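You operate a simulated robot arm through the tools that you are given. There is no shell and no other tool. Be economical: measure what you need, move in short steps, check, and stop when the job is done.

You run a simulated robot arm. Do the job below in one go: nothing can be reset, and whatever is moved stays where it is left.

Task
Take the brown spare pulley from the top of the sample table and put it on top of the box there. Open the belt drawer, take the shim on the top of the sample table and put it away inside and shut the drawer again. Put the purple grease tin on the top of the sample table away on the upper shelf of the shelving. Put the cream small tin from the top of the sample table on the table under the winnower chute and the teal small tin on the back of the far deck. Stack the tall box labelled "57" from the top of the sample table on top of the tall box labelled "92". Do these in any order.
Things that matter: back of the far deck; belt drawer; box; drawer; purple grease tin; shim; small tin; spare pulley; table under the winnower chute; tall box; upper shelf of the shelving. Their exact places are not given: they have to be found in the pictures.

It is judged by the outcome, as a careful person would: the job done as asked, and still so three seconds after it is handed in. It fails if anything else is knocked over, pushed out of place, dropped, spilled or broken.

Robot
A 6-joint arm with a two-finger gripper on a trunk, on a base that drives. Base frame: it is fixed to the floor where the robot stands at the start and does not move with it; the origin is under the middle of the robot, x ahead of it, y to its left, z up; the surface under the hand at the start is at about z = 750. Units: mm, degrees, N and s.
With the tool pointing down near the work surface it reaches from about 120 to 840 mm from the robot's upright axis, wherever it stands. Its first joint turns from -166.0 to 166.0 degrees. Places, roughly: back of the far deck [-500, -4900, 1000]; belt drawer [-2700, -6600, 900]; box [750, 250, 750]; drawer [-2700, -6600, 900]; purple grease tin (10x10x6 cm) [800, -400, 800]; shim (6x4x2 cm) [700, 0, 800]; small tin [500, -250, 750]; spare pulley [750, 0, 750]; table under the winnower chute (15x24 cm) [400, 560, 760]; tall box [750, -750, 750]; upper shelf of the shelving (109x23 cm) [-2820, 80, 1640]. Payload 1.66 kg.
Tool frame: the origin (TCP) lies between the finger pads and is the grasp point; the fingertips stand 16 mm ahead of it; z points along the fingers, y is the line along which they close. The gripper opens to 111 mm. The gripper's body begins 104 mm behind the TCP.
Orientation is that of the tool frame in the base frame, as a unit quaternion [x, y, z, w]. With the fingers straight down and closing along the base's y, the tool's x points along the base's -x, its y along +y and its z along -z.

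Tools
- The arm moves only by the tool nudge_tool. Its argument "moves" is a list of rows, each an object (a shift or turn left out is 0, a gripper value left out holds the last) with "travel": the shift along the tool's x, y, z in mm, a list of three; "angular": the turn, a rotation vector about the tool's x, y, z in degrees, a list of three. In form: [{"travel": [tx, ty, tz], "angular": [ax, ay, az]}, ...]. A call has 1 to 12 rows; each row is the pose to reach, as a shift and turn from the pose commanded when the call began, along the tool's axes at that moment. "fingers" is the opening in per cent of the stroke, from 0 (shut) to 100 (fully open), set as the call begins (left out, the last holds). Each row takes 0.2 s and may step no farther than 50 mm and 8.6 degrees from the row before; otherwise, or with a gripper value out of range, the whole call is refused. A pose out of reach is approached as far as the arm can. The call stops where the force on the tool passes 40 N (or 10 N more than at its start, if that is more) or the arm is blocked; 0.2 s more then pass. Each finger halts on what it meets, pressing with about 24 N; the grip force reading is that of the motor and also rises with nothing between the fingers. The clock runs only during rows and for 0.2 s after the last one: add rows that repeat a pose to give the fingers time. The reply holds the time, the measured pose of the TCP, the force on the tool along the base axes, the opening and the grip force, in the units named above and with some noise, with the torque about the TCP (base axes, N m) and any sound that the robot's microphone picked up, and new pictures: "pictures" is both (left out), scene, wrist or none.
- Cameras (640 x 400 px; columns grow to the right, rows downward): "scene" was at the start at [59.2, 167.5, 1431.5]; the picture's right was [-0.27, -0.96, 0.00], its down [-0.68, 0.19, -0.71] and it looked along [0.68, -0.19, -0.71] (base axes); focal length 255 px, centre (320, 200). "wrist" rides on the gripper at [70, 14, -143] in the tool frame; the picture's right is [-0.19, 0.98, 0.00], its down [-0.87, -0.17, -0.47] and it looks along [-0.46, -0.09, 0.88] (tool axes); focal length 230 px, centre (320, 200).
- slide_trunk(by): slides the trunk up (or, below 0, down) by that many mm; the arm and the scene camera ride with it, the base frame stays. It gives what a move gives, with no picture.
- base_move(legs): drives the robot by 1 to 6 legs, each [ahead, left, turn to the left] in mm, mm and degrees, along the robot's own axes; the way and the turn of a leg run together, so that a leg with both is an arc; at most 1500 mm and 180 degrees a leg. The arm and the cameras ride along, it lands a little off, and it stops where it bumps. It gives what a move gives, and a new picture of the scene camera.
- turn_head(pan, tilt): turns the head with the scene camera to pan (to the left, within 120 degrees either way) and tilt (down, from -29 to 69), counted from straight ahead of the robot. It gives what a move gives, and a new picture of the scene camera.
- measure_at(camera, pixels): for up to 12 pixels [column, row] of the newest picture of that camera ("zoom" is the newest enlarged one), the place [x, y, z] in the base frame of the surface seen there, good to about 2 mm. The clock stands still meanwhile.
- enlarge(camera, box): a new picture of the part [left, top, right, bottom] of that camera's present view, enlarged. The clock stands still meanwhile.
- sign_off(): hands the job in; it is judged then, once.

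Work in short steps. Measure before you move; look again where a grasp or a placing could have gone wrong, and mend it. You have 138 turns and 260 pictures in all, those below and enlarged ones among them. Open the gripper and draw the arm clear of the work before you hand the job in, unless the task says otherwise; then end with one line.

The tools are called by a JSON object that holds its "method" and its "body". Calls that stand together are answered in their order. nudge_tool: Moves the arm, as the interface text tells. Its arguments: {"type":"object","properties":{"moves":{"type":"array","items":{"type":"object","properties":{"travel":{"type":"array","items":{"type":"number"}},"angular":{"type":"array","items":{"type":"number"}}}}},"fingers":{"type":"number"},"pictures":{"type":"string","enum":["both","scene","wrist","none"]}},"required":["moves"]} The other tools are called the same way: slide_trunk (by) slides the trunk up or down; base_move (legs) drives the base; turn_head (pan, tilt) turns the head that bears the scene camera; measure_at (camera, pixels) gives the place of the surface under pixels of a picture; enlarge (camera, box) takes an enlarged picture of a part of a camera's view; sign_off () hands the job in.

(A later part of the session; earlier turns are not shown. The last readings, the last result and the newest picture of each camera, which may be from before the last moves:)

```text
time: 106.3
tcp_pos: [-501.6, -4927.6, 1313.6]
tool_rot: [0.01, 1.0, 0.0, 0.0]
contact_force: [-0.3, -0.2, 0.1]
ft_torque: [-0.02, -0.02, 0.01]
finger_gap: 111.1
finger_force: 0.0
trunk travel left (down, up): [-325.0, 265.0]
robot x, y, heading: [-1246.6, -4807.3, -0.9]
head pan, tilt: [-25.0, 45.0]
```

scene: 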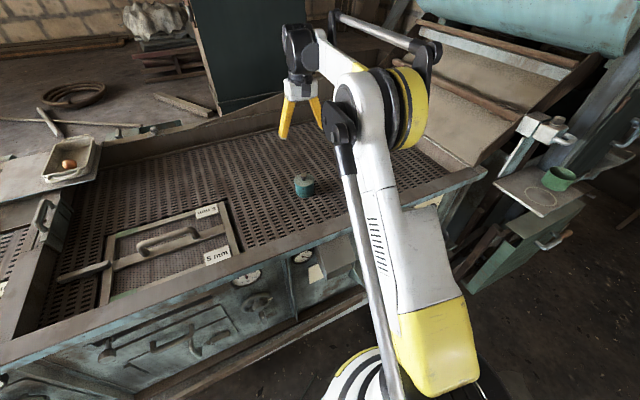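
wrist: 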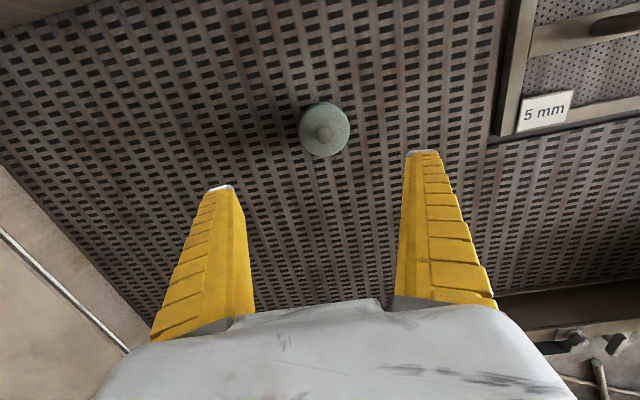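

Tin stands on the deck. With the gripper empty I'll open the drawer now: retract the arm and turn toward the belt drawer.

{"method": "nudge_tool", "body": {"moves": [{"travel": [42, 24, 0]}, {"travel": [84, 48, 0]}, {"travel": [126, 72, 0]}, {"travel": [168, 80, 0]}, {"travel": [215, 90, 0]}, {"travel": [262, 100, 0]}, {"travel": [309, 100, 0]}, {"travel": [350, 100, 0]}, {"travel": [380, 100, 0]}], "pictures": "none"}}

{"method": "base_move", "body": {"legs": [[-50, 0, -90]]}}

{"method": "turn_head", "body": {"pan": -35, "tilt": 20}}

```text
time: 108.3
tcp_pos: [-881.8, -4817.7, 1310.2]
tool_rot: [0.009, 1.0, 0.0, 0.0]
contact_force: [0.0, -1.1, -0.3]
ft_torque: [0.0, -0.03, 0.02]
finger_gap: 110.9
finger_force: 0.1
trunk travel left (down, up): [-325.0, 265.0]
robot x, y, heading: [-1246.5, -4805.1, -1.2]
head pan, tilt: [-25.0, 45.0]
```

```text
time: 112.5
tcp_pos: [-1290.8, -5136.1, 1310.1]
tool_rot: [0.719, 0.695, 0.0, 0.0]
contact_force: [0.4, 0.6, 0.5]
ft_torque: [-0.01, 0.03, 0.0]
finger_gap: 111.0
finger_force: 0.0
trunk travel left (down, up): [-325.0, 265.0]
robot x, y, heading: [-1276.3, -4778.6, -91.9]
head pan, tilt: [-25.0, 45.0]
```

scene: 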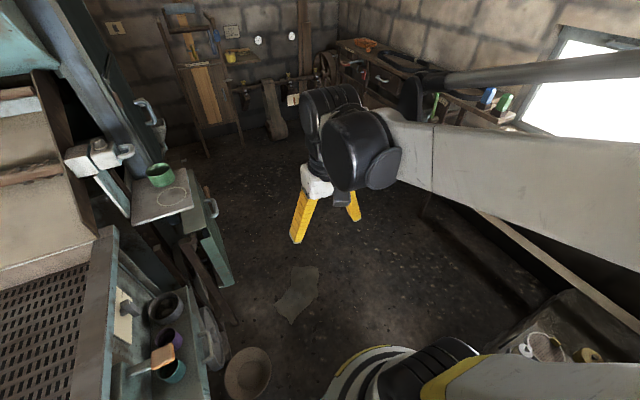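

```text
time: 113.4
tcp_pos: [-1290.4, -5137.1, 1310.8]
tool_rot: [0.718, 0.696, 0.0, 0.0]
contact_force: [0.2, 0.5, -0.4]
ft_torque: [-0.01, 0.02, -0.03]
finger_gap: 110.9
finger_force: 0.1
trunk travel left (down, up): [-325.0, 265.0]
robot x, y, heading: [-1272.6, -4777.3, -91.8]
head pan, tilt: [-35.0, 20.0]
```

scene: 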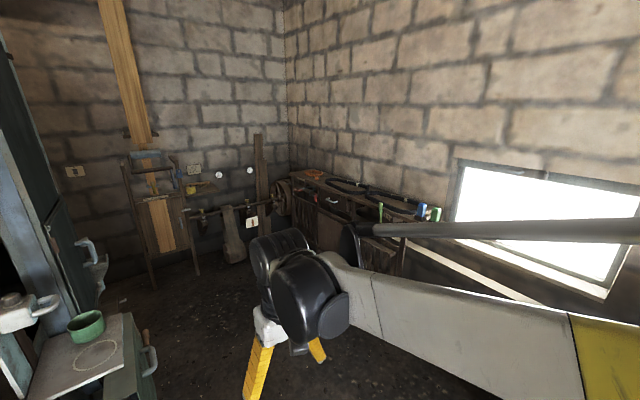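

I look ahead along the floor and measure obstacles.

{"method": "turn_head", "body": {"pan": 0, "tilt": 35}}

{"method": "measure_at", "body": {"camera": "scene", "pixels": [[150, 350], [230, 250], [225, 350], [300, 330], [190, 250], [270, 200], [560, 330], [280, 130], [420, 200], [180, 150], [130, 200], [480, 230]]}}

```text
time: 114.4
tcp_pos: [-1291.4, -5137.0, 1310.5]
tool_rot: [0.718, 0.696, 0.0, -0.001]
contact_force: [-0.2, 0.2, 0.7]
ft_torque: [-0.02, 0.0, -0.02]
finger_gap: 110.8
finger_force: 0.1
trunk travel left (down, up): [-325.0, 265.0]
robot x, y, heading: [-1272.3, -4771.7, -91.8]
head pan, tilt: [0.0, 35.0]
```

scene: 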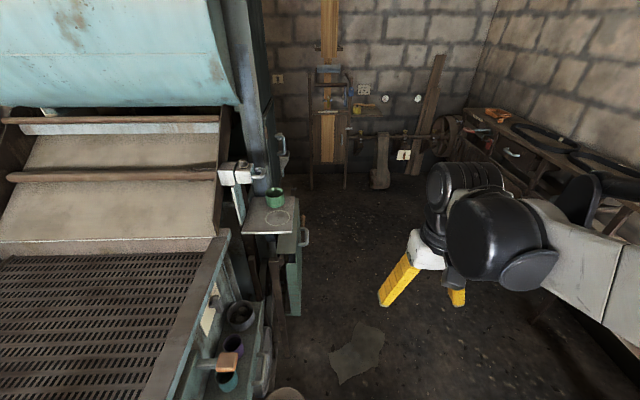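

```text
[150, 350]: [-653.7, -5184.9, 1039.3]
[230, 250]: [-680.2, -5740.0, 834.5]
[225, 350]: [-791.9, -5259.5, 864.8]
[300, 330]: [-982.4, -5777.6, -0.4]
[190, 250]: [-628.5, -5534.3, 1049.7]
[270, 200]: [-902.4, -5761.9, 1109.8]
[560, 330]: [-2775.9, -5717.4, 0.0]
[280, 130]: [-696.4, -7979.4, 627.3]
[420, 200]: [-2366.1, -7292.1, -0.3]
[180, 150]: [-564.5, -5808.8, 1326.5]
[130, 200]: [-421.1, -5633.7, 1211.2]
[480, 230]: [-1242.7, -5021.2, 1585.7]
```

Drive ahead 1300 shifting right, then turn right 88° to face the cabinet.

{"method": "base_move", "body": {"legs": [[1300, -200, 0], [0, 0, -88]]}}

{"method": "turn_head", "body": {"pan": 40, "tilt": 25}}

```text
time: 124.8
tcp_pos: [-1860.8, -6093.8, 1309.8]
tool_rot: [1.0, 0.029, 0.0, 0.001]
contact_force: [-0.1, 0.8, -0.9]
ft_torque: [0.03, -0.01, -0.01]
finger_gap: 110.8
finger_force: 0.0
trunk travel left (down, up): [-325.0, 265.0]
robot x, y, heading: [-1498.5, -6078.8, -176.7]
head pan, tilt: [0.0, 35.0]
```

scene: 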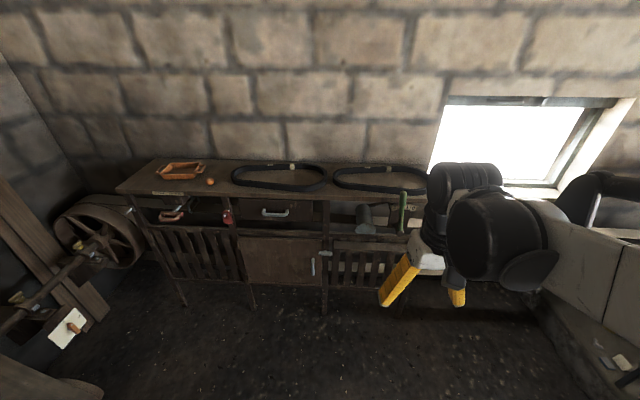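

```text
time: 125.8
tcp_pos: [-1861.2, -6094.6, 1310.5]
tool_rot: [1.0, 0.029, 0.0, 0.0]
contact_force: [-0.3, 0.2, -0.4]
ft_torque: [0.0, -0.01, -0.01]
finger_gap: 111.3
finger_force: 0.0
trunk travel left (down, up): [-325.0, 265.0]
robot x, y, heading: [-1496.0, -6077.8, -177.2]
head pan, tilt: [40.0, 25.0]
```

scene: 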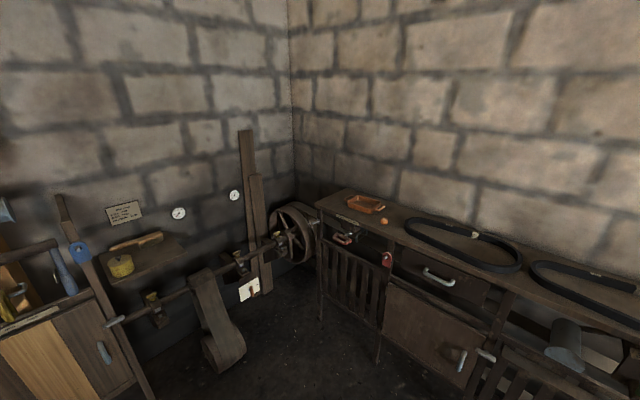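

The drawer with the grey handle at (440,278), under the belt on the top. I enlarge and measure.

{"method": "enlarge", "body": {"camera": "scene", "box": [310, 180, 540, 360]}}

{"method": "measure_at", "body": {"camera": "scene", "pixels": [[440, 278], [426, 270], [453, 284], [400, 265], [480, 290], [440, 265], [440, 292], [345, 238], [330, 205], [500, 280], [460, 238], [480, 380]]}}

```text
2.22 times, centred on (425, 270) of scene
```

zoom: 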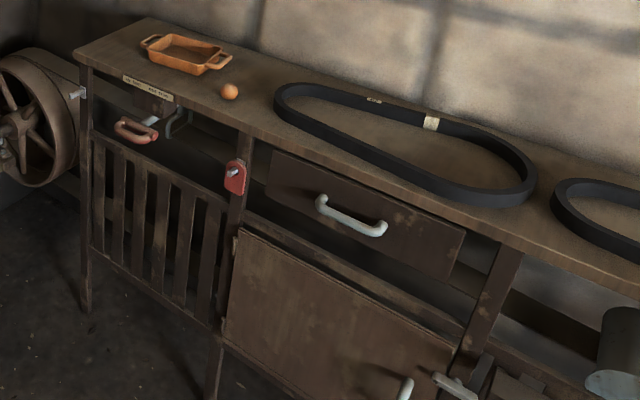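

```text
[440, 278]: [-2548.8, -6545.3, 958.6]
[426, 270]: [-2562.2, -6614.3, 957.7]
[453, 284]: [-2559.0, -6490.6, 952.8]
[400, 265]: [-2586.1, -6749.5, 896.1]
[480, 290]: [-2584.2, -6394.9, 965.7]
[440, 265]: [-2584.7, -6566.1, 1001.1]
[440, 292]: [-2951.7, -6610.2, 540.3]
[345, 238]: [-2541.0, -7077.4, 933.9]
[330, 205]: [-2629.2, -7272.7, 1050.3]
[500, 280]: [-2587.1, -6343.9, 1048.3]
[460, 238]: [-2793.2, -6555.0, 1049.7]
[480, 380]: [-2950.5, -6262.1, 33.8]
```

Drawer front at x≈-2585 (y -6395…-6750, z 895…1005), handle bar centre (-2549,-6553,956). Check clearances on the left before positioning, and lower the trunk 200.

{"method": "measure_at", "body": {"camera": "scene", "pixels": [[240, 352], [110, 322], [150, 395], [205, 355], [130, 270], [20, 295]]}}

{"method": "slide_trunk", "body": {"by": -200}}

{"method": "base_move", "body": {"legs": [[357, 457, -3]]}}

{"method": "turn_head", "body": {"pan": 25, "tilt": 35}}

```text
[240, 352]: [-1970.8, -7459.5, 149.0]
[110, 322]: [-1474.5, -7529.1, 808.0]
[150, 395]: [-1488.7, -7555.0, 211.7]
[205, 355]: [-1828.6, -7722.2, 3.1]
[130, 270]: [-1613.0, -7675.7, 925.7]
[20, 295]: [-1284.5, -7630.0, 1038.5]
```

```text
time: 128.0
tcp_pos: [-1861.1, -6094.8, 1110.9]
tool_rot: [1.0, 0.029, 0.0, 0.0]
contact_force: [-0.2, 0.3, -1.1]
ft_torque: [0.0, 0.03, 0.01]
finger_gap: 110.8
finger_force: 0.1
trunk travel left (down, up): [-125.0, 465.0]
robot x, y, heading: [-1494.9, -6078.1, -176.7]
head pan, tilt: [40.0, 25.0]
```

```text
time: 131.2
tcp_pos: [-2188.5, -6529.6, 1110.5]
tool_rot: [1.0, -0.001, -0.001, 0.0]
contact_force: [0.2, -0.7, 0.2]
ft_torque: [0.02, -0.05, 0.01]
finger_gap: 111.1
finger_force: 0.1
trunk travel left (down, up): [-125.0, 465.0]
robot x, y, heading: [-1825.3, -6534.7, 179.5]
head pan, tilt: [40.0, 25.0]
```

scene: 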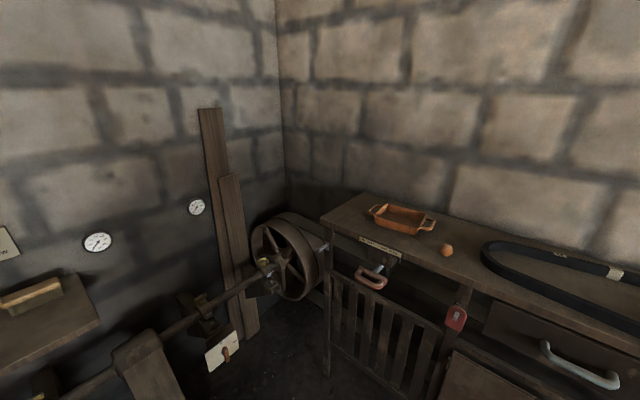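

```text
time: 132.0
tcp_pos: [-2189.0, -6528.5, 1110.1]
tool_rot: [1.0, -0.001, 0.0, -0.001]
contact_force: [0.4, -0.1, 0.8]
ft_torque: [-0.03, 0.02, 0.01]
finger_gap: 110.8
finger_force: 0.0
trunk travel left (down, up): [-125.0, 465.0]
robot x, y, heading: [-1825.2, -6535.4, 179.8]
head pan, tilt: [25.0, 35.0]
```

scene: 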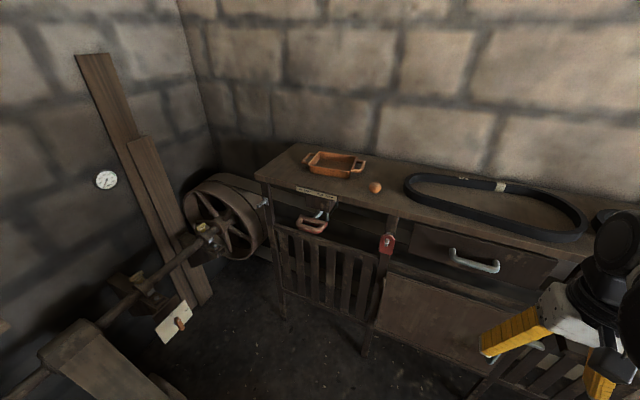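

I read the label near (318,193) and re-measure the handle.

{"method": "enlarge", "body": {"camera": "scene", "box": [260, 160, 400, 260]}}

{"method": "measure_at", "body": {"camera": "scene", "pixels": [[452, 252], [472, 264], [497, 267], [450, 260], [412, 245], [545, 285], [470, 245], [450, 279]]}}

{"method": "enlarge", "body": {"camera": "scene", "box": [400, 200, 560, 310]}}

```text
4.00 times, centred on (330, 210) of scene
```

zoom: 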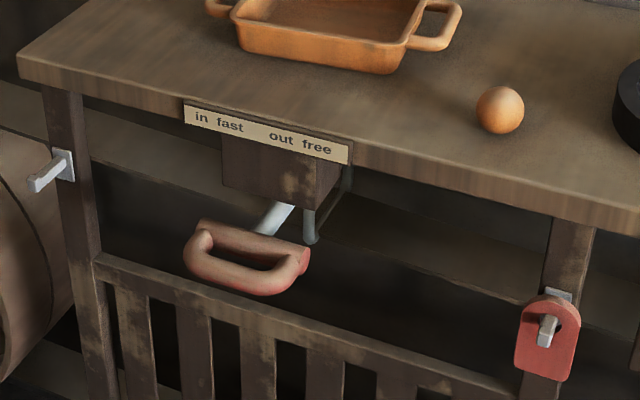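

```text
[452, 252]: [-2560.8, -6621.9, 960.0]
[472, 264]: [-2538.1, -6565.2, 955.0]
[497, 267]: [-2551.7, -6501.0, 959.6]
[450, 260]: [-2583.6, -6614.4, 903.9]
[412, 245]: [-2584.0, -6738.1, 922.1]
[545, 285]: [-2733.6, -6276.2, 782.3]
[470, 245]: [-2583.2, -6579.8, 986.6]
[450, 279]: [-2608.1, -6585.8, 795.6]
```

```text
3.64 times, centred on (480, 255) of scene
```

zoom: 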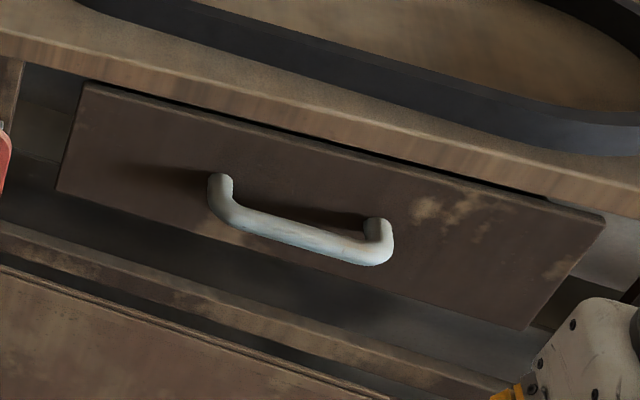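

A plunger is labelled "in fast / out free", possibly a drawer latch; I'll examine it if the drawer resists. First spin the gripper 90° while moving forward a bit.

{"method": "nudge_tool", "body": {"moves": [{"travel": [-20, 3, 0], "angular": [0, 0, 8.2]}, {"travel": [-40, 6, 0], "angular": [0, 0, 16.4]}, {"travel": [-60, 9, 0], "angular": [0, 0, 24.6]}, {"travel": [-80, 12, 0], "angular": [0, 0, 32.8]}, {"travel": [-100, 15, 0], "angular": [0, 0, 41]}, {"travel": [-120, 18, 0], "angular": [0, 0, 49.2]}, {"travel": [-140, 21, 0], "angular": [0, 0, 57.4]}, {"travel": [-160, 24, 0], "angular": [0, 0, 65.6]}, {"travel": [-180, 27, 0], "angular": [0, 0, 73.8]}, {"travel": [-200, 30, 0], "angular": [0, 0, 82]}, {"travel": [-211, 34, 0], "angular": [0, 0, 90]}, {"travel": [-211, 34, 0], "angular": [0, 0, 90]}], "pictures": "none"}}

{"method": "nudge_tool", "body": {"moves": [{"angular": [-8.2, 0, 0]}, {"angular": [-16.4, 0, 0]}, {"angular": [-24.6, 0, 0]}, {"angular": [-32.8, 0, 0]}, {"angular": [-41, 0, 0]}, {"angular": [-49.2, 0, 0]}, {"angular": [-57.4, 0, 0]}, {"angular": [-65.6, 0, 0]}, {"angular": [-73.8, 0, 0]}, {"angular": [-82, 0, 0]}, {"angular": [-90, 0, 0]}, {"angular": [-90, 0, 0]}]}}

```text
time: 134.6
tcp_pos: [-2398.8, -6562.2, 1108.6]
tool_rot: [-0.705, 0.709, 0.0, 0.0]
contact_force: [-0.1, 0.3, 0.2]
ft_torque: [0.03, 0.03, 0.03]
finger_gap: 110.7
finger_force: 0.0
trunk travel left (down, up): [-125.0, 465.0]
robot x, y, heading: [-1824.7, -6531.2, 179.7]
head pan, tilt: [25.0, 35.0]
```

```text
time: 137.2
tcp_pos: [-2410.9, -6565.2, 1138.7]
tool_rot: [0.504, -0.503, -0.497, 0.496]
contact_force: [-0.1, -0.5, -0.3]
ft_torque: [0.04, -0.01, 0.01]
finger_gap: 110.9
finger_force: 0.1
out of reach, approached as far as the arm can: row 11, 12
trunk travel left (down, up): [-125.0, 465.0]
robot x, y, heading: [-1821.8, -6533.6, 180.0]
head pan, tilt: [25.0, 35.0]
```

scene: 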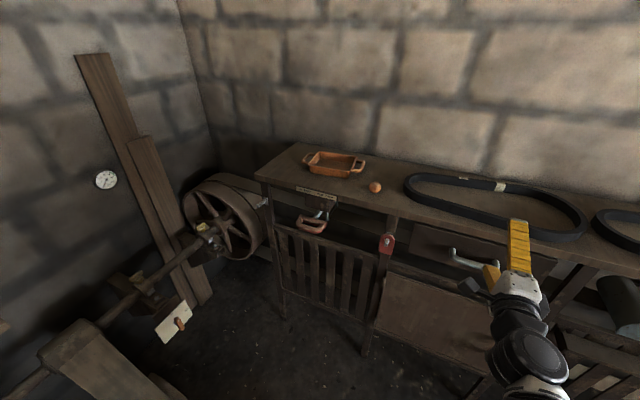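
wrist: 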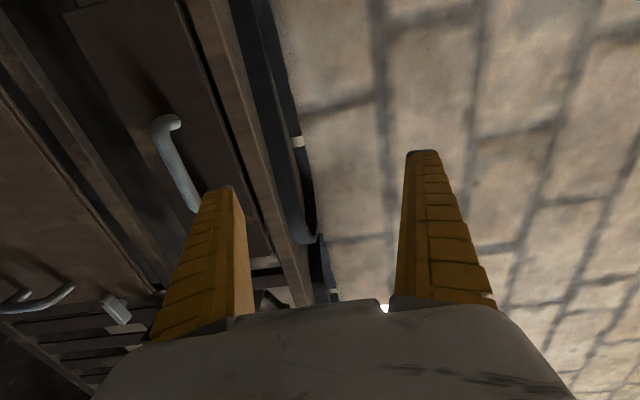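

Gripper is horizontal with fingers above/below. Lower to the handle height z≈957 at x≈-2411.

{"method": "nudge_tool", "body": {"moves": [{"travel": [0, -45, 0]}, {"travel": [0, -90, 0]}, {"travel": [0, -135, 0]}, {"travel": [0, -181, 0]}, {"travel": [0, -181, 0]}]}}

```text
time: 138.4
tcp_pos: [-2485.1, -6578.8, 1100.1]
tool_rot: [0.505, -0.504, -0.496, 0.496]
contact_force: [-0.5, 0.1, -0.6]
ft_torque: [0.01, 0.0, 0.0]
finger_gap: 110.7
finger_force: 0.1
out of reach, approached as far as the arm can: row 1, 2, 3, 4, 5
trunk travel left (down, up): [-125.0, 465.0]
robot x, y, heading: [-1820.6, -6536.2, 179.7]
head pan, tilt: [25.0, 35.0]
```

scene: 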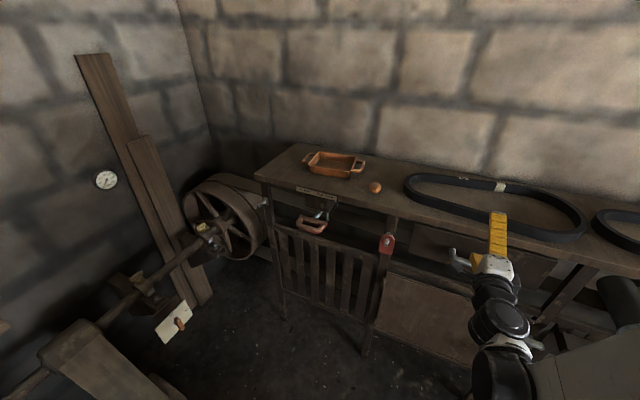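
wrist: 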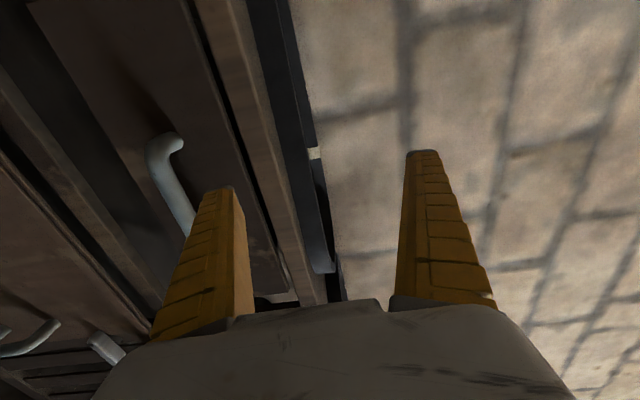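

The horizontal pose can't go lower this near. I lower the trunk by 125, bringing the TCP to z≈975.

{"method": "slide_trunk", "body": {"by": -125}}

{"method": "nudge_tool", "body": {"moves": [{"travel": [0, 0, 0]}, {"travel": [0, 0, 0]}]}}

```text
time: 139.9
tcp_pos: [-2485.1, -6579.4, 976.8]
tool_rot: [-0.503, 0.504, 0.497, -0.496]
contact_force: [-0.3, 0.7, 0.2]
ft_torque: [-0.03, 0.01, 0.03]
finger_gap: 110.7
finger_force: 0.1
trunk travel left (down, up): [0.0, 590.0]
robot x, y, heading: [-1825.7, -6532.7, 179.8]
head pan, tilt: [25.0, 35.0]
```

```text
time: 140.5
tcp_pos: [-2485.1, -6579.3, 976.7]
tool_rot: [0.504, -0.504, -0.497, 0.496]
contact_force: [-0.3, 0.6, -0.9]
ft_torque: [0.01, -0.04, -0.01]
finger_gap: 111.1
finger_force: 0.1
trunk travel left (down, up): [0.0, 590.0]
robot x, y, heading: [-1827.8, -6536.7, 179.6]
head pan, tilt: [25.0, 35.0]
```

scene: 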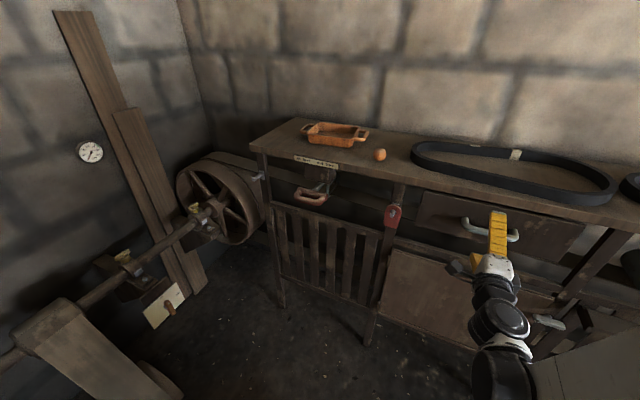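
wrist: 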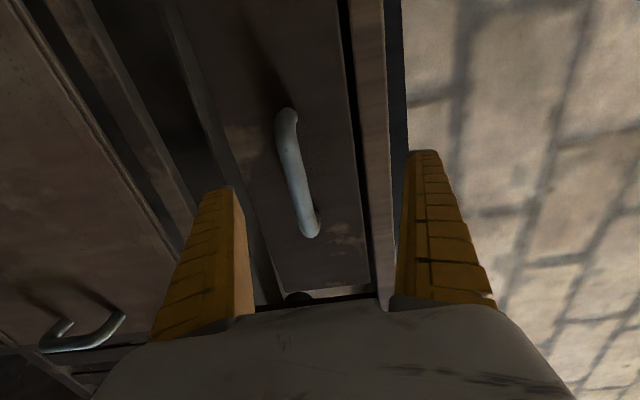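

The handle lies between the fingers. Move in: down 19, forward 60.

{"method": "nudge_tool", "body": {"moves": [{"travel": [-8, -10, 0]}, {"travel": [-15, -19, 0]}, {"travel": [-15, -19, 30]}, {"travel": [-15, -19, 60]}, {"travel": [-15, -19, 60]}]}}

```text
time: 141.7
tcp_pos: [-2544.4, -6562.3, 954.2]
tool_rot: [0.504, -0.504, -0.496, 0.496]
contact_force: [0.1, 0.5, 0.9]
ft_torque: [-0.01, 0.01, -0.02]
finger_gap: 110.7
finger_force: 0.1
out of reach, approached as far as the arm can: row 1, 2
trunk travel left (down, up): [0.0, 590.0]
robot x, y, heading: [-1821.9, -6533.8, 180.1]
head pan, tilt: [25.0, 35.0]
```

scene: 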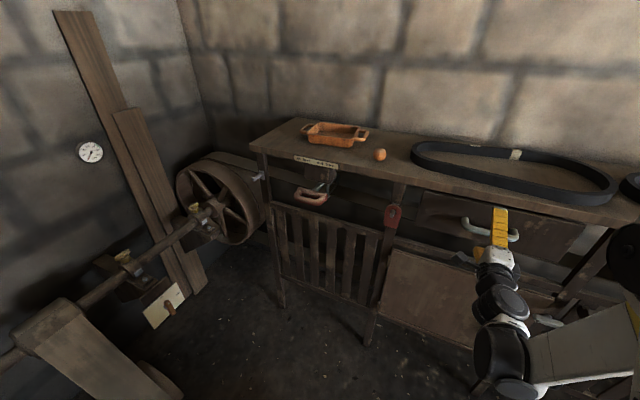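
wrist: 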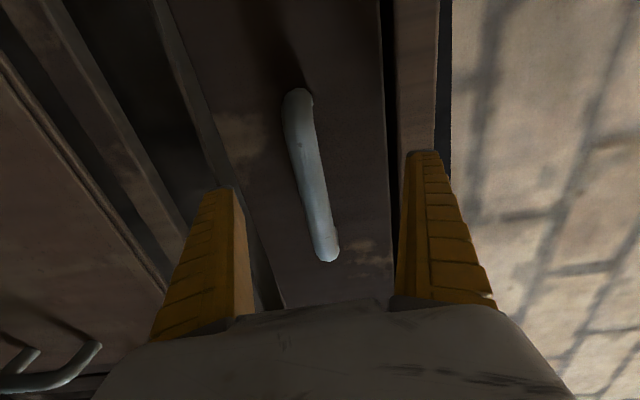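

Now close on the handle.

{"method": "nudge_tool", "body": {"moves": [{"travel": [0, 0, 0]}, {"travel": [0, 0, 0]}, {"travel": [0, 0, 0]}, {"travel": [0, 0, 0]}], "fingers": 0, "pictures": "wrist"}}

```text
time: 142.3
tcp_pos: [-2545.4, -6562.1, 950.4]
tool_rot: [-0.504, 0.506, 0.497, -0.494]
contact_force: [2.1, -1.1, -46.1]
ft_torque: [-0.11, -0.24, -0.17]
finger_gap: 17.5
finger_force: 24.0
trunk travel left (down, up): [0.0, 590.0]
robot x, y, heading: [-1822.8, -6534.1, 179.9]
head pan, tilt: [25.0, 35.0]
stopped in row 2: the force on the tool passed its limit at 44 N (the readings are from after the stop); the commanded pose is now the measured one
```

wrist: 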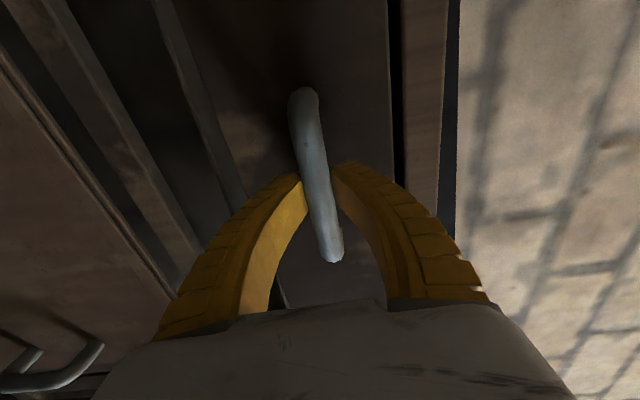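

Gripped, with a vertical strain of -46 N; ease by shifting 4 mm downward.

{"method": "nudge_tool", "body": {"moves": [{"travel": [0, -2, 0]}, {"travel": [0, -4, 0]}, {"travel": [0, -4, 0]}], "pictures": "none"}}

```text
time: 143.1
tcp_pos: [-2543.7, -6562.8, 950.7]
tool_rot: [-0.503, 0.504, 0.498, -0.495]
contact_force: [-0.8, 2.1, -3.7]
ft_torque: [0.01, -0.02, -0.04]
finger_gap: 15.4
finger_force: 33.8
trunk travel left (down, up): [0.0, 590.0]
robot x, y, heading: [-1825.6, -6535.5, 179.7]
head pan, tilt: [25.0, 35.0]
```

Strain is gone. Now pull 30 mm with the arm to see if the drawer is free.

{"method": "nudge_tool", "body": {"moves": [{"travel": [0, 0, -8]}, {"travel": [0, 0, -16]}, {"travel": [0, 0, -24]}, {"travel": [0, 0, -32]}]}}

```text
time: 144.1
tcp_pos: [-2519.7, -6563.5, 951.3]
tool_rot: [-0.504, 0.506, 0.496, -0.494]
contact_force: [0.1, -1.1, -37.4]
ft_torque: [-0.03, -0.18, -0.25]
finger_gap: 16.1
finger_force: 34.0
out of reach, approached as far as the arm can: row 4
trunk travel left (down, up): [0.0, 590.0]
robot x, y, heading: [-1822.3, -6538.4, 180.0]
head pan, tilt: [25.0, 35.0]
stopped in row 4: the force on the tool passed its limit at 47 N (the readings are from after the stop); the commanded pose is now the measured one
```

scene: 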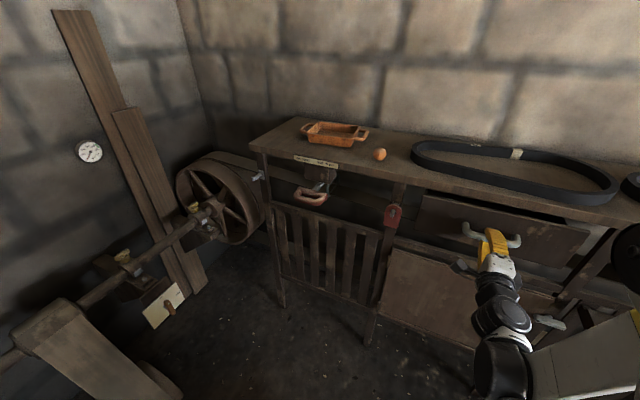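
wrist: 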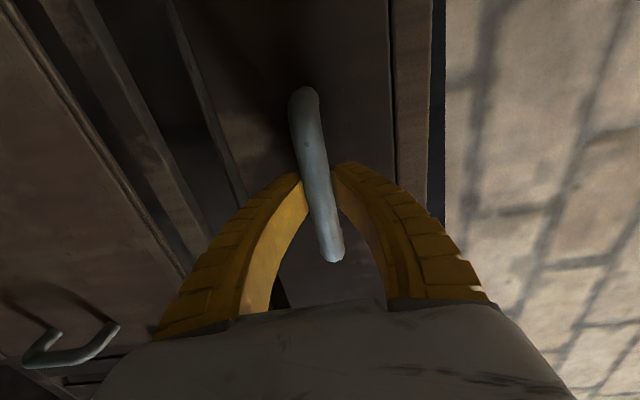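

The drawer slides freely; the strain came from the arm's reach limit. I ease it, then pull by driving the base back 170 mm.

{"method": "nudge_tool", "body": {"moves": [{"travel": [0, -2, 2]}, {"travel": [0, -4, 3]}, {"travel": [0, -4, 3]}], "pictures": "none"}}

{"method": "base_move", "body": {"legs": [[-80, 0, 0]]}}

```text
time: 144.9
tcp_pos: [-2520.5, -6563.3, 951.1]
tool_rot: [-0.505, 0.506, 0.496, -0.493]
contact_force: [0.3, 3.8, -3.8]
ft_torque: [0.04, -0.01, 0.03]
finger_gap: 16.4
finger_force: 33.4
trunk travel left (down, up): [0.0, 590.0]
robot x, y, heading: [-1823.6, -6537.5, 180.1]
head pan, tilt: [25.0, 35.0]
```

```text
time: 145.9
tcp_pos: [-2445.4, -6565.7, 949.8]
tool_rot: [0.505, -0.504, -0.495, 0.495]
contact_force: [1.3, -0.9, -0.2]
ft_torque: [-0.04, 0.03, 0.01]
finger_gap: 5.9
finger_force: 28.7
trunk travel left (down, up): [0.0, 590.0]
robot x, y, heading: [-1749.5, -6534.0, 179.9]
head pan, tilt: [25.0, 35.0]
```

scene: 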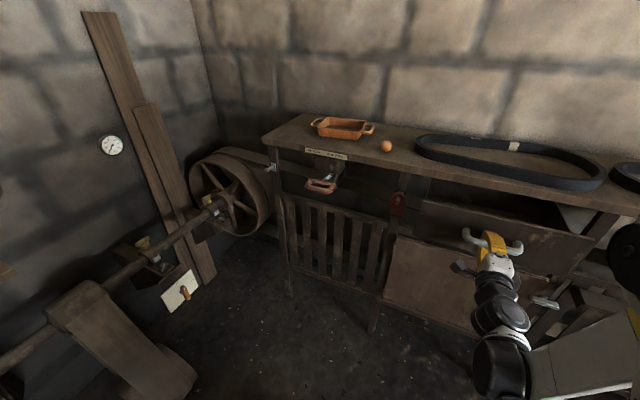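

Gap dropped to 5.9 mm; I check whether the bar slipped out.

{"method": "nudge_tool", "body": {"moves": [{"travel": [0, 0, 0]}], "pictures": "wrist"}}

{"method": "enlarge", "body": {"camera": "scene", "box": [390, 160, 620, 320]}}

```text
time: 146.3
tcp_pos: [-2445.1, -6566.4, 949.8]
tool_rot: [0.505, -0.505, -0.495, 0.495]
contact_force: [1.4, -0.3, -0.8]
ft_torque: [0.04, 0.02, 0.02]
finger_gap: 6.1
finger_force: 28.8
trunk travel left (down, up): [0.0, 590.0]
robot x, y, heading: [-1745.7, -6533.6, 180.1]
head pan, tilt: [25.0, 35.0]
```

wrist: 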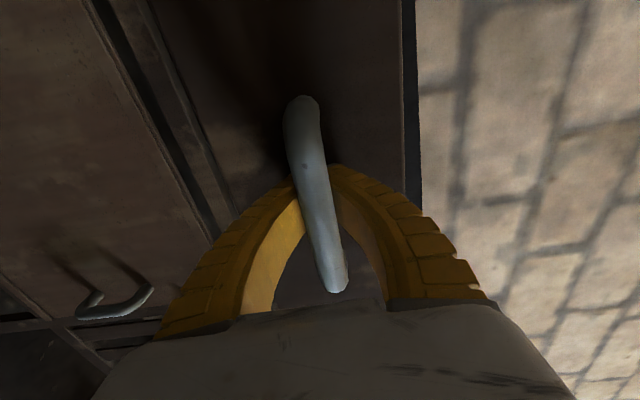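

```text
2.50 times, centred on (505, 240) of scene
```

zoom: 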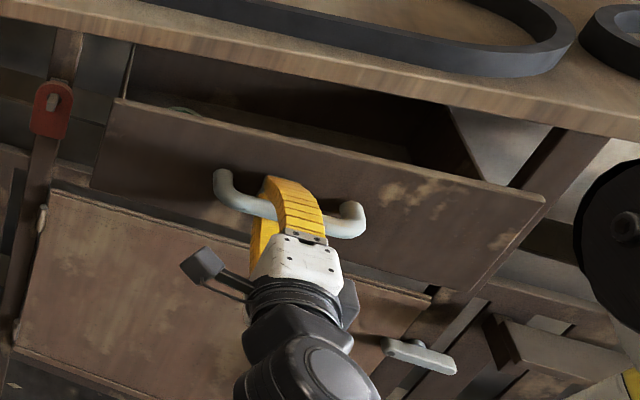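

The fingers have now hooked around the bar (closed beyond it), and the drawer is ~90 mm open. Drive back another 110.

{"method": "base_move", "body": {"legs": [[-110, 0, 0]]}}

{"method": "enlarge", "body": {"camera": "scene", "box": [390, 160, 620, 320]}}

```text
time: 147.4
tcp_pos: [-2363.1, -6566.8, 950.0]
tool_rot: [0.506, -0.505, -0.494, 0.495]
contact_force: [-11.1, -0.3, 1.6]
ft_torque: [-0.04, -0.05, -0.09]
finger_gap: 5.9
finger_force: 29.7
trunk travel left (down, up): [0.0, 590.0]
robot x, y, heading: [-1662.6, -6537.4, -180.1]
head pan, tilt: [25.0, 35.0]
stopped in leg 1: the force on the tool passed its limit at 102 N (the readings are from after the stop); the commanded pose is now the measured one
```

scene: 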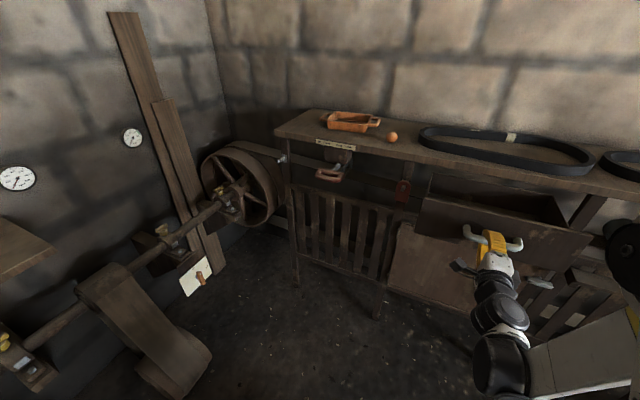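

```text
2.50 times, centred on (505, 240) of scene
```

zoom: 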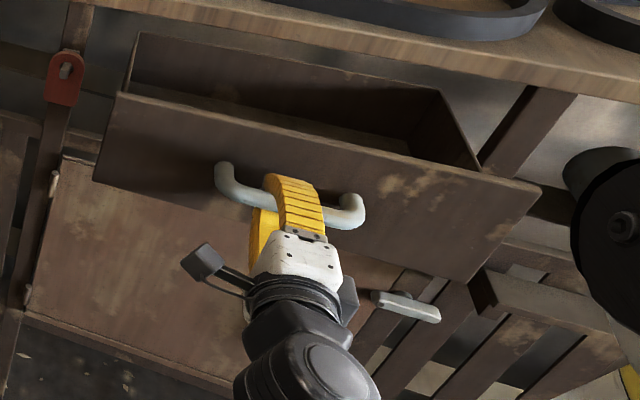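

Drawer fully open (stop reached). Open the fingers and back off by the base.

{"method": "nudge_tool", "body": {"moves": [{"travel": [0, 0, 0]}, {"travel": [0, 0, 0]}, {"travel": [0, 0, 0]}, {"travel": [0, 0, 0]}], "fingers": 100, "pictures": "none"}}

{"method": "base_move", "body": {"legs": [[-250, 0, 0]]}}

{"method": "enlarge", "body": {"camera": "scene", "box": [340, 150, 600, 330]}}

```text
time: 148.4
tcp_pos: [-2362.1, -6567.6, 950.5]
tool_rot: [0.506, -0.504, -0.494, 0.496]
contact_force: [0.4, -0.1, -0.6]
ft_torque: [-0.01, 0.02, 0.0]
finger_gap: 110.9
finger_force: 0.0
trunk travel left (down, up): [0.0, 590.0]
robot x, y, heading: [-1660.4, -6534.5, -180.1]
head pan, tilt: [25.0, 35.0]
```

```text
time: 150.3
tcp_pos: [-2115.1, -6568.1, 949.7]
tool_rot: [0.506, -0.504, -0.494, 0.496]
contact_force: [-0.9, 0.6, -0.5]
ft_torque: [0.0, 0.0, -0.03]
finger_gap: 111.1
finger_force: 0.0
trunk travel left (down, up): [0.0, 590.0]
robot x, y, heading: [-1418.5, -6536.3, -180.3]
head pan, tilt: [25.0, 35.0]
```

scene: 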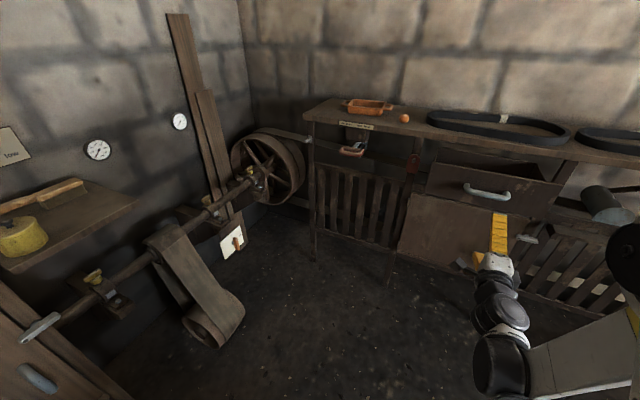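

```text
2.22 times, centred on (470, 240) of scene
```

zoom: 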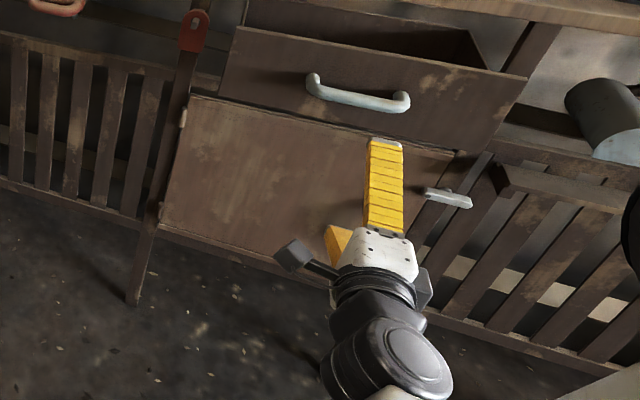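

Drawer stays open. Raise trunk and return the gripper to pointing down.

{"method": "slide_trunk", "body": {"by": 200}}

{"method": "nudge_tool", "body": {"moves": [{"angular": [8.2, 0, 0]}, {"angular": [16.4, 0, 0]}, {"angular": [24.6, 0, 0]}, {"angular": [32.8, 0, 0]}, {"angular": [41, 0, 0]}, {"angular": [49.2, 0, 0]}, {"angular": [57.4, 0, 0]}, {"angular": [65.6, 0, 0]}, {"angular": [73.8, 0, 0]}, {"angular": [82, 0, 0]}, {"angular": [90, 0, 0]}, {"angular": [90, 0, 0]}], "pictures": "none"}}

{"method": "nudge_tool", "body": {"moves": [{"travel": [0, -20, 0], "angular": [0, 0, -8.2]}, {"travel": [0, -45, 0], "angular": [0, 0, -16.4]}, {"travel": [0, -70, 0], "angular": [0, 0, -24.6]}, {"travel": [0, -95, 0], "angular": [0, 0, -32.8]}, {"travel": [0, -120, 0], "angular": [0, 0, -41]}, {"travel": [0, -145, 0], "angular": [0, 0, -49.2]}, {"travel": [0, -170, 0], "angular": [0, 0, -57.4]}, {"travel": [0, -200, 0], "angular": [0, 0, -65.6]}, {"travel": [0, -230, 0], "angular": [0, 0, -73.8]}, {"travel": [0, -260, 0], "angular": [0, 0, -82]}, {"travel": [0, -290, 0], "angular": [0, 0, -90]}, {"travel": [0, -290, 0], "angular": [0, 0, -90]}], "pictures": "none"}}

```text
time: 152.4
tcp_pos: [-2115.5, -6566.8, 1149.2]
tool_rot: [0.506, -0.505, -0.493, 0.496]
contact_force: [0.6, 0.7, -0.3]
ft_torque: [0.0, 0.03, -0.01]
finger_gap: 111.2
finger_force: 0.0
trunk travel left (down, up): [-200.0, 390.0]
robot x, y, heading: [-1413.1, -6534.6, -179.9]
head pan, tilt: [25.0, 35.0]
```

```text
time: 155.0
tcp_pos: [-2114.9, -6567.4, 1150.2]
tool_rot: [0.708, -0.706, 0.007, -0.008]
contact_force: [0.0, -0.4, -0.3]
ft_torque: [-0.01, 0.02, 0.0]
finger_gap: 110.8
finger_force: 0.0
trunk travel left (down, up): [-200.0, 390.0]
robot x, y, heading: [-1415.4, -6534.0, -180.1]
head pan, tilt: [25.0, 35.0]
```

```text
time: 157.6
tcp_pos: [-1823.5, -6566.6, 1158.0]
tool_rot: [1.0, 0.002, 0.011, 0.001]
contact_force: [0.4, 0.4, -0.5]
ft_torque: [0.03, -0.03, 0.04]
finger_gap: 110.7
finger_force: 0.0
trunk travel left (down, up): [-200.0, 390.0]
robot x, y, heading: [-1413.6, -6537.4, -179.9]
head pan, tilt: [25.0, 35.0]
```

Raise trunk a bit more and drive back to the aisle, facing +x again.

{"method": "slide_trunk", "body": {"by": 150}}

{"method": "base_move", "body": {"legs": [[0, -240, 0], [0, 0, 180], [-50, 1450, 0]]}}

```text
time: 159.4
tcp_pos: [-1822.8, -6565.8, 1307.4]
tool_rot: [1.0, 0.002, 0.011, 0.0]
contact_force: [0.2, -1.2, 0.5]
ft_torque: [-0.01, -0.05, -0.02]
finger_gap: 110.8
finger_force: 0.0
trunk travel left (down, up): [-350.0, 240.0]
robot x, y, heading: [-1416.3, -6533.3, -180.0]
head pan, tilt: [25.0, 35.0]
```

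```text
time: 174.9
tcp_pos: [-1171.3, -4828.4, 1307.1]
tool_rot: [-0.051, 0.999, 0.0, -0.011]
contact_force: [0.1, 0.5, 0.3]
ft_torque: [0.04, 0.03, -0.01]
finger_gap: 111.0
finger_force: 0.1
trunk travel left (down, up): [-350.0, 240.0]
robot x, y, heading: [-1579.3, -4897.8, 5.7]
head pan, tilt: [25.0, 35.0]
stopped in leg 3: the robot was blocked; the commanded pose is now the measured one
```

scene: 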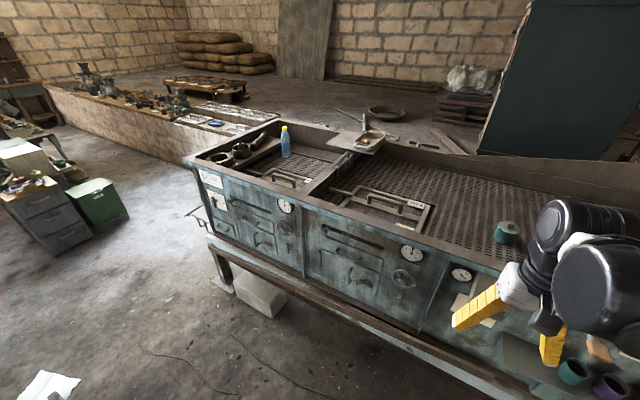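

The turn overshot to heading 5.7°, so I drifted and bumped something at the left. I look to the left.

{"method": "turn_head", "body": {"pan": 95, "tilt": 45}}

```text
time: 176.3
tcp_pos: [-1173.2, -4828.2, 1308.5]
tool_rot: [-0.051, 0.999, 0.0, -0.011]
contact_force: [0.1, 1.5, 0.1]
ft_torque: [0.0, 0.01, -0.04]
finger_gap: 111.0
finger_force: 0.1
trunk travel left (down, up): [-350.0, 240.0]
robot x, y, heading: [-1573.5, -4899.3, 5.6]
head pan, tilt: [95.0, 45.0]
```

scene: 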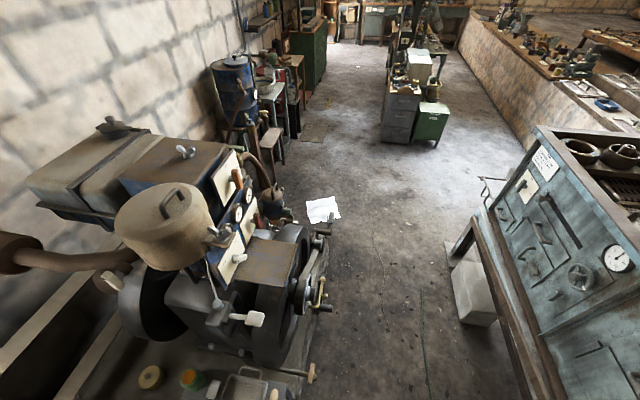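

The base met the engine pedestal edge; nothing looks displaced. Back off, move clear into the aisle and straighten.

{"method": "base_move", "body": {"legs": [[30, -60, 0], [300, 0, -5.6]]}}

{"method": "enlarge", "body": {"camera": "scene", "box": [0, 100, 400, 400]}}

```text
time: 178.9
tcp_pos: [-835.1, -4914.3, 1307.8]
tool_rot: [0.0, 1.0, 0.0, -0.01]
contact_force: [-0.4, 0.6, -0.5]
ft_torque: [0.01, 0.01, 0.02]
finger_gap: 110.8
finger_force: 0.0
trunk travel left (down, up): [-350.0, 240.0]
robot x, y, heading: [-1241.3, -4946.0, -0.3]
head pan, tilt: [95.0, 45.0]
```

scene: 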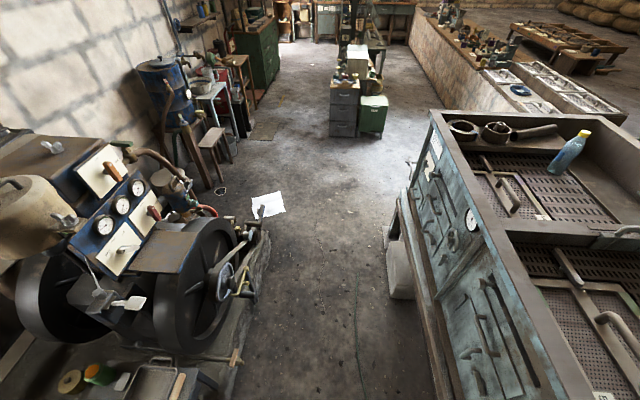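

```text
1.33 times, centred on (200, 250) of scene
```

zoom: 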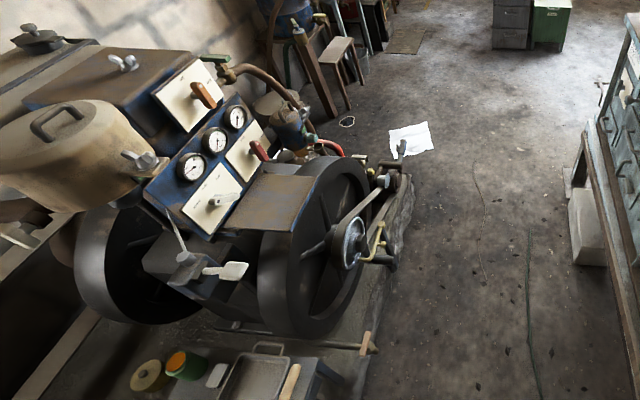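

Good. Continue to the sample table: north along the aisle, then over to x≈0.

{"method": "base_move", "body": {"legs": [[0, 1200, 0], [0, 1200, 0]]}}

```text
time: 190.6
tcp_pos: [-770.9, -2542.2, 1309.4]
tool_rot: [0.013, 1.0, 0.001, -0.01]
contact_force: [0.5, 0.0, 0.3]
ft_torque: [-0.04, 0.01, -0.02]
finger_gap: 110.9
finger_force: 0.1
trunk travel left (down, up): [-350.0, 240.0]
robot x, y, heading: [-1179.8, -2564.1, -1.6]
head pan, tilt: [95.0, 45.0]
```

scene: 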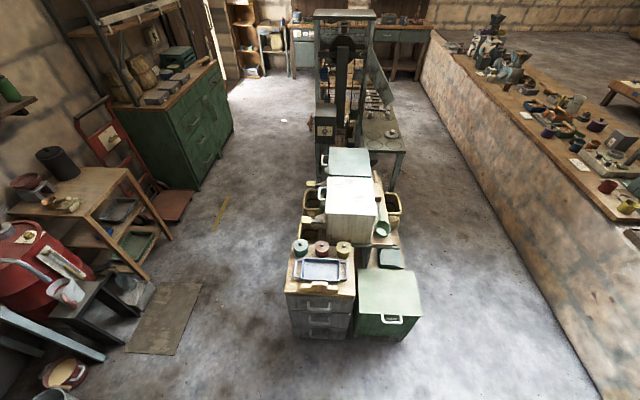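

Clear map of the room. Drive to (0,-2230), then along the table to y≈-150.

{"method": "base_move", "body": {"legs": [[1170, 367, 1.6], [0, 1050, 0], [0, 1030, 0]]}}

{"method": "turn_head", "body": {"pan": 10, "tilt": 48}}

```text
time: 206.5
tcp_pos: [483.8, -192.7, 1308.1]
tool_rot: [0.033, 0.999, 0.001, -0.01]
contact_force: [0.3, 0.2, -0.9]
ft_torque: [-0.05, 0.0, 0.0]
finger_gap: 111.1
finger_force: 0.1
trunk travel left (down, up): [-350.0, 240.0]
robot x, y, heading: [72.6, -190.9, -4.1]
head pan, tilt: [95.0, 45.0]
```

scene: 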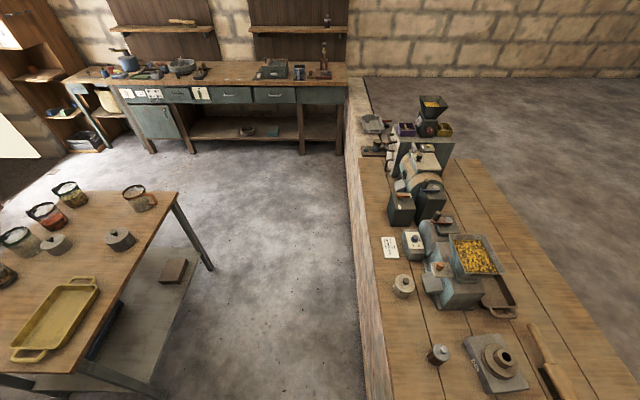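

```text
time: 208.1
tcp_pos: [484.4, -192.5, 1307.5]
tool_rot: [0.034, 0.999, 0.0, -0.011]
contact_force: [-0.7, 0.1, -0.6]
ft_torque: [0.04, 0.0, 0.0]
finger_gap: 111.2
finger_force: 0.0
trunk travel left (down, up): [-350.0, 240.0]
robot x, y, heading: [77.1, -196.7, -4.4]
head pan, tilt: [10.0, 48.0]
```

scene: 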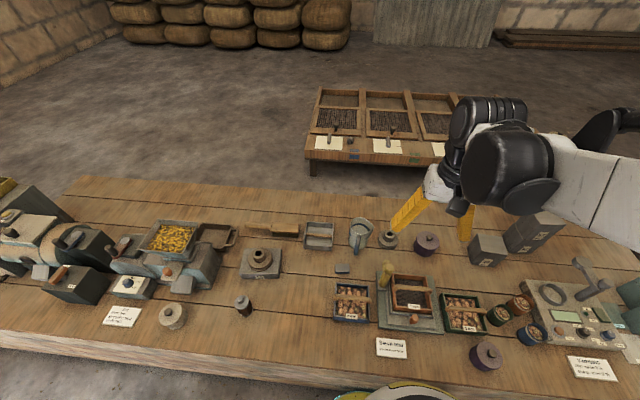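

I'm only ~20 mm from the table; back off and straighten, lower the trunk, then go over the shim at about (665,-40).

{"method": "base_move", "body": {"legs": [[-55, 0, 4.2]]}}

{"method": "slide_trunk", "body": {"by": -250}}

{"method": "measure_at", "body": {"camera": "scene", "pixels": [[342, 268], [336, 266], [349, 270], [426, 240], [387, 240]]}}

```text
time: 209.1
tcp_pos: [424.7, -162.0, 1308.2]
tool_rot: [-0.002, 1.0, -0.001, -0.01]
contact_force: [-1.3, 1.1, 0.4]
ft_torque: [-0.01, -0.05, 0.03]
finger_gap: 110.6
finger_force: 0.0
trunk travel left (down, up): [-350.0, 240.0]
robot x, y, heading: [19.6, -191.8, 0.1]
head pan, tilt: [10.0, 48.0]
```

scene: 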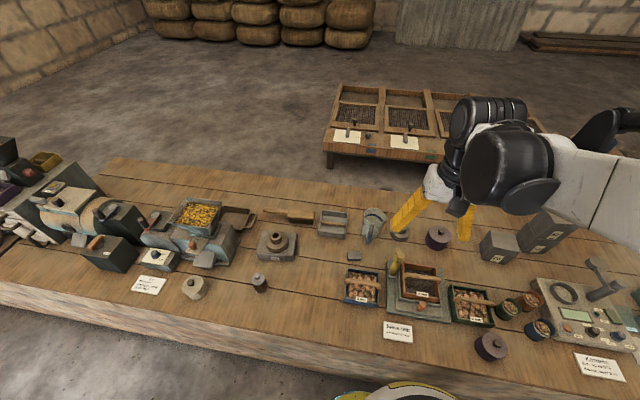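

```text
time: 211.7
tcp_pos: [426.6, -161.8, 1059.2]
tool_rot: [-0.002, 1.0, -0.001, -0.011]
contact_force: [0.6, 0.2, 0.2]
ft_torque: [-0.03, -0.03, -0.07]
finger_gap: 111.3
finger_force: 0.0
trunk travel left (down, up): [-100.0, 490.0]
robot x, y, heading: [18.1, -197.7, 0.1]
head pan, tilt: [10.0, 48.0]
```

```text
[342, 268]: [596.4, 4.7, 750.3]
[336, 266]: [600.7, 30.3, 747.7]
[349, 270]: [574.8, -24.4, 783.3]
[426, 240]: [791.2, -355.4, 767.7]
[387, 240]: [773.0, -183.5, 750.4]
```

Go above the shim and correct the small tilt.

{"method": "nudge_tool", "body": {"moves": [{"travel": [-40, 20, 0], "angular": [0, -1.26, 0]}, {"travel": [-80, 40, 0], "angular": [0, -1.26, 0]}, {"travel": [-120, 60, 10], "angular": [0, -1.26, 0]}, {"travel": [-160, 80, 30], "angular": [0, -1.26, 0]}, {"travel": [-200, 100, 50], "angular": [0, -1.26, 0]}, {"travel": [-235, 120, 70], "angular": [0, -1.26, 0]}, {"travel": [-240, 122, 115], "angular": [0, -1.26, 0]}, {"travel": [-240, 122, 125], "angular": [0, -1.26, 0]}, {"travel": [-240, 122, 125], "angular": [0, -1.26, 0]}]}}

{"method": "enlarge", "body": {"camera": "wrist", "box": [220, 80, 420, 220]}}

```text
time: 213.7
tcp_pos: [662.6, -37.2, 927.9]
tool_rot: [-0.003, 1.0, 0.0, 0.001]
contact_force: [-0.6, 0.0, 0.8]
ft_torque: [0.02, -0.03, -0.03]
finger_gap: 110.6
finger_force: 0.2
trunk travel left (down, up): [-100.0, 490.0]
robot x, y, heading: [17.5, -190.1, 0.3]
head pan, tilt: [10.0, 48.0]
```

scene: 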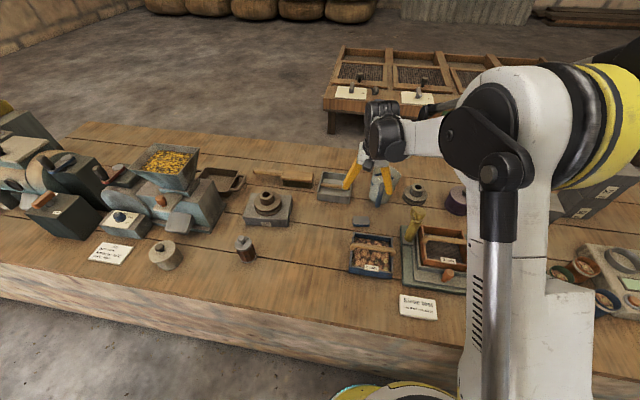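
wrist: 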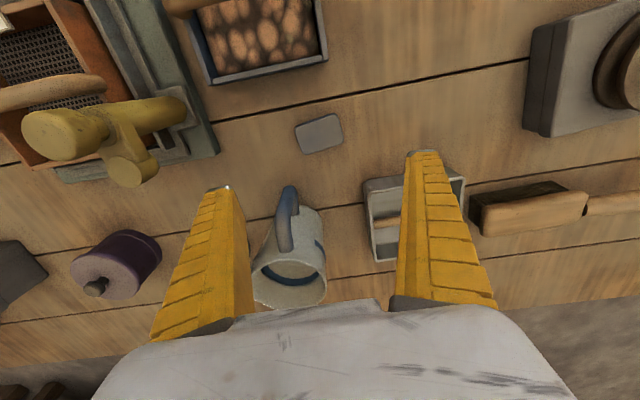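

```text
2.86 times, centred on (320, 150) of wrist
```

zoom: 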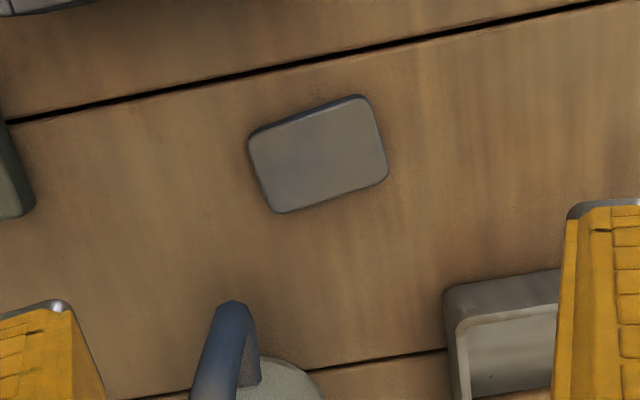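

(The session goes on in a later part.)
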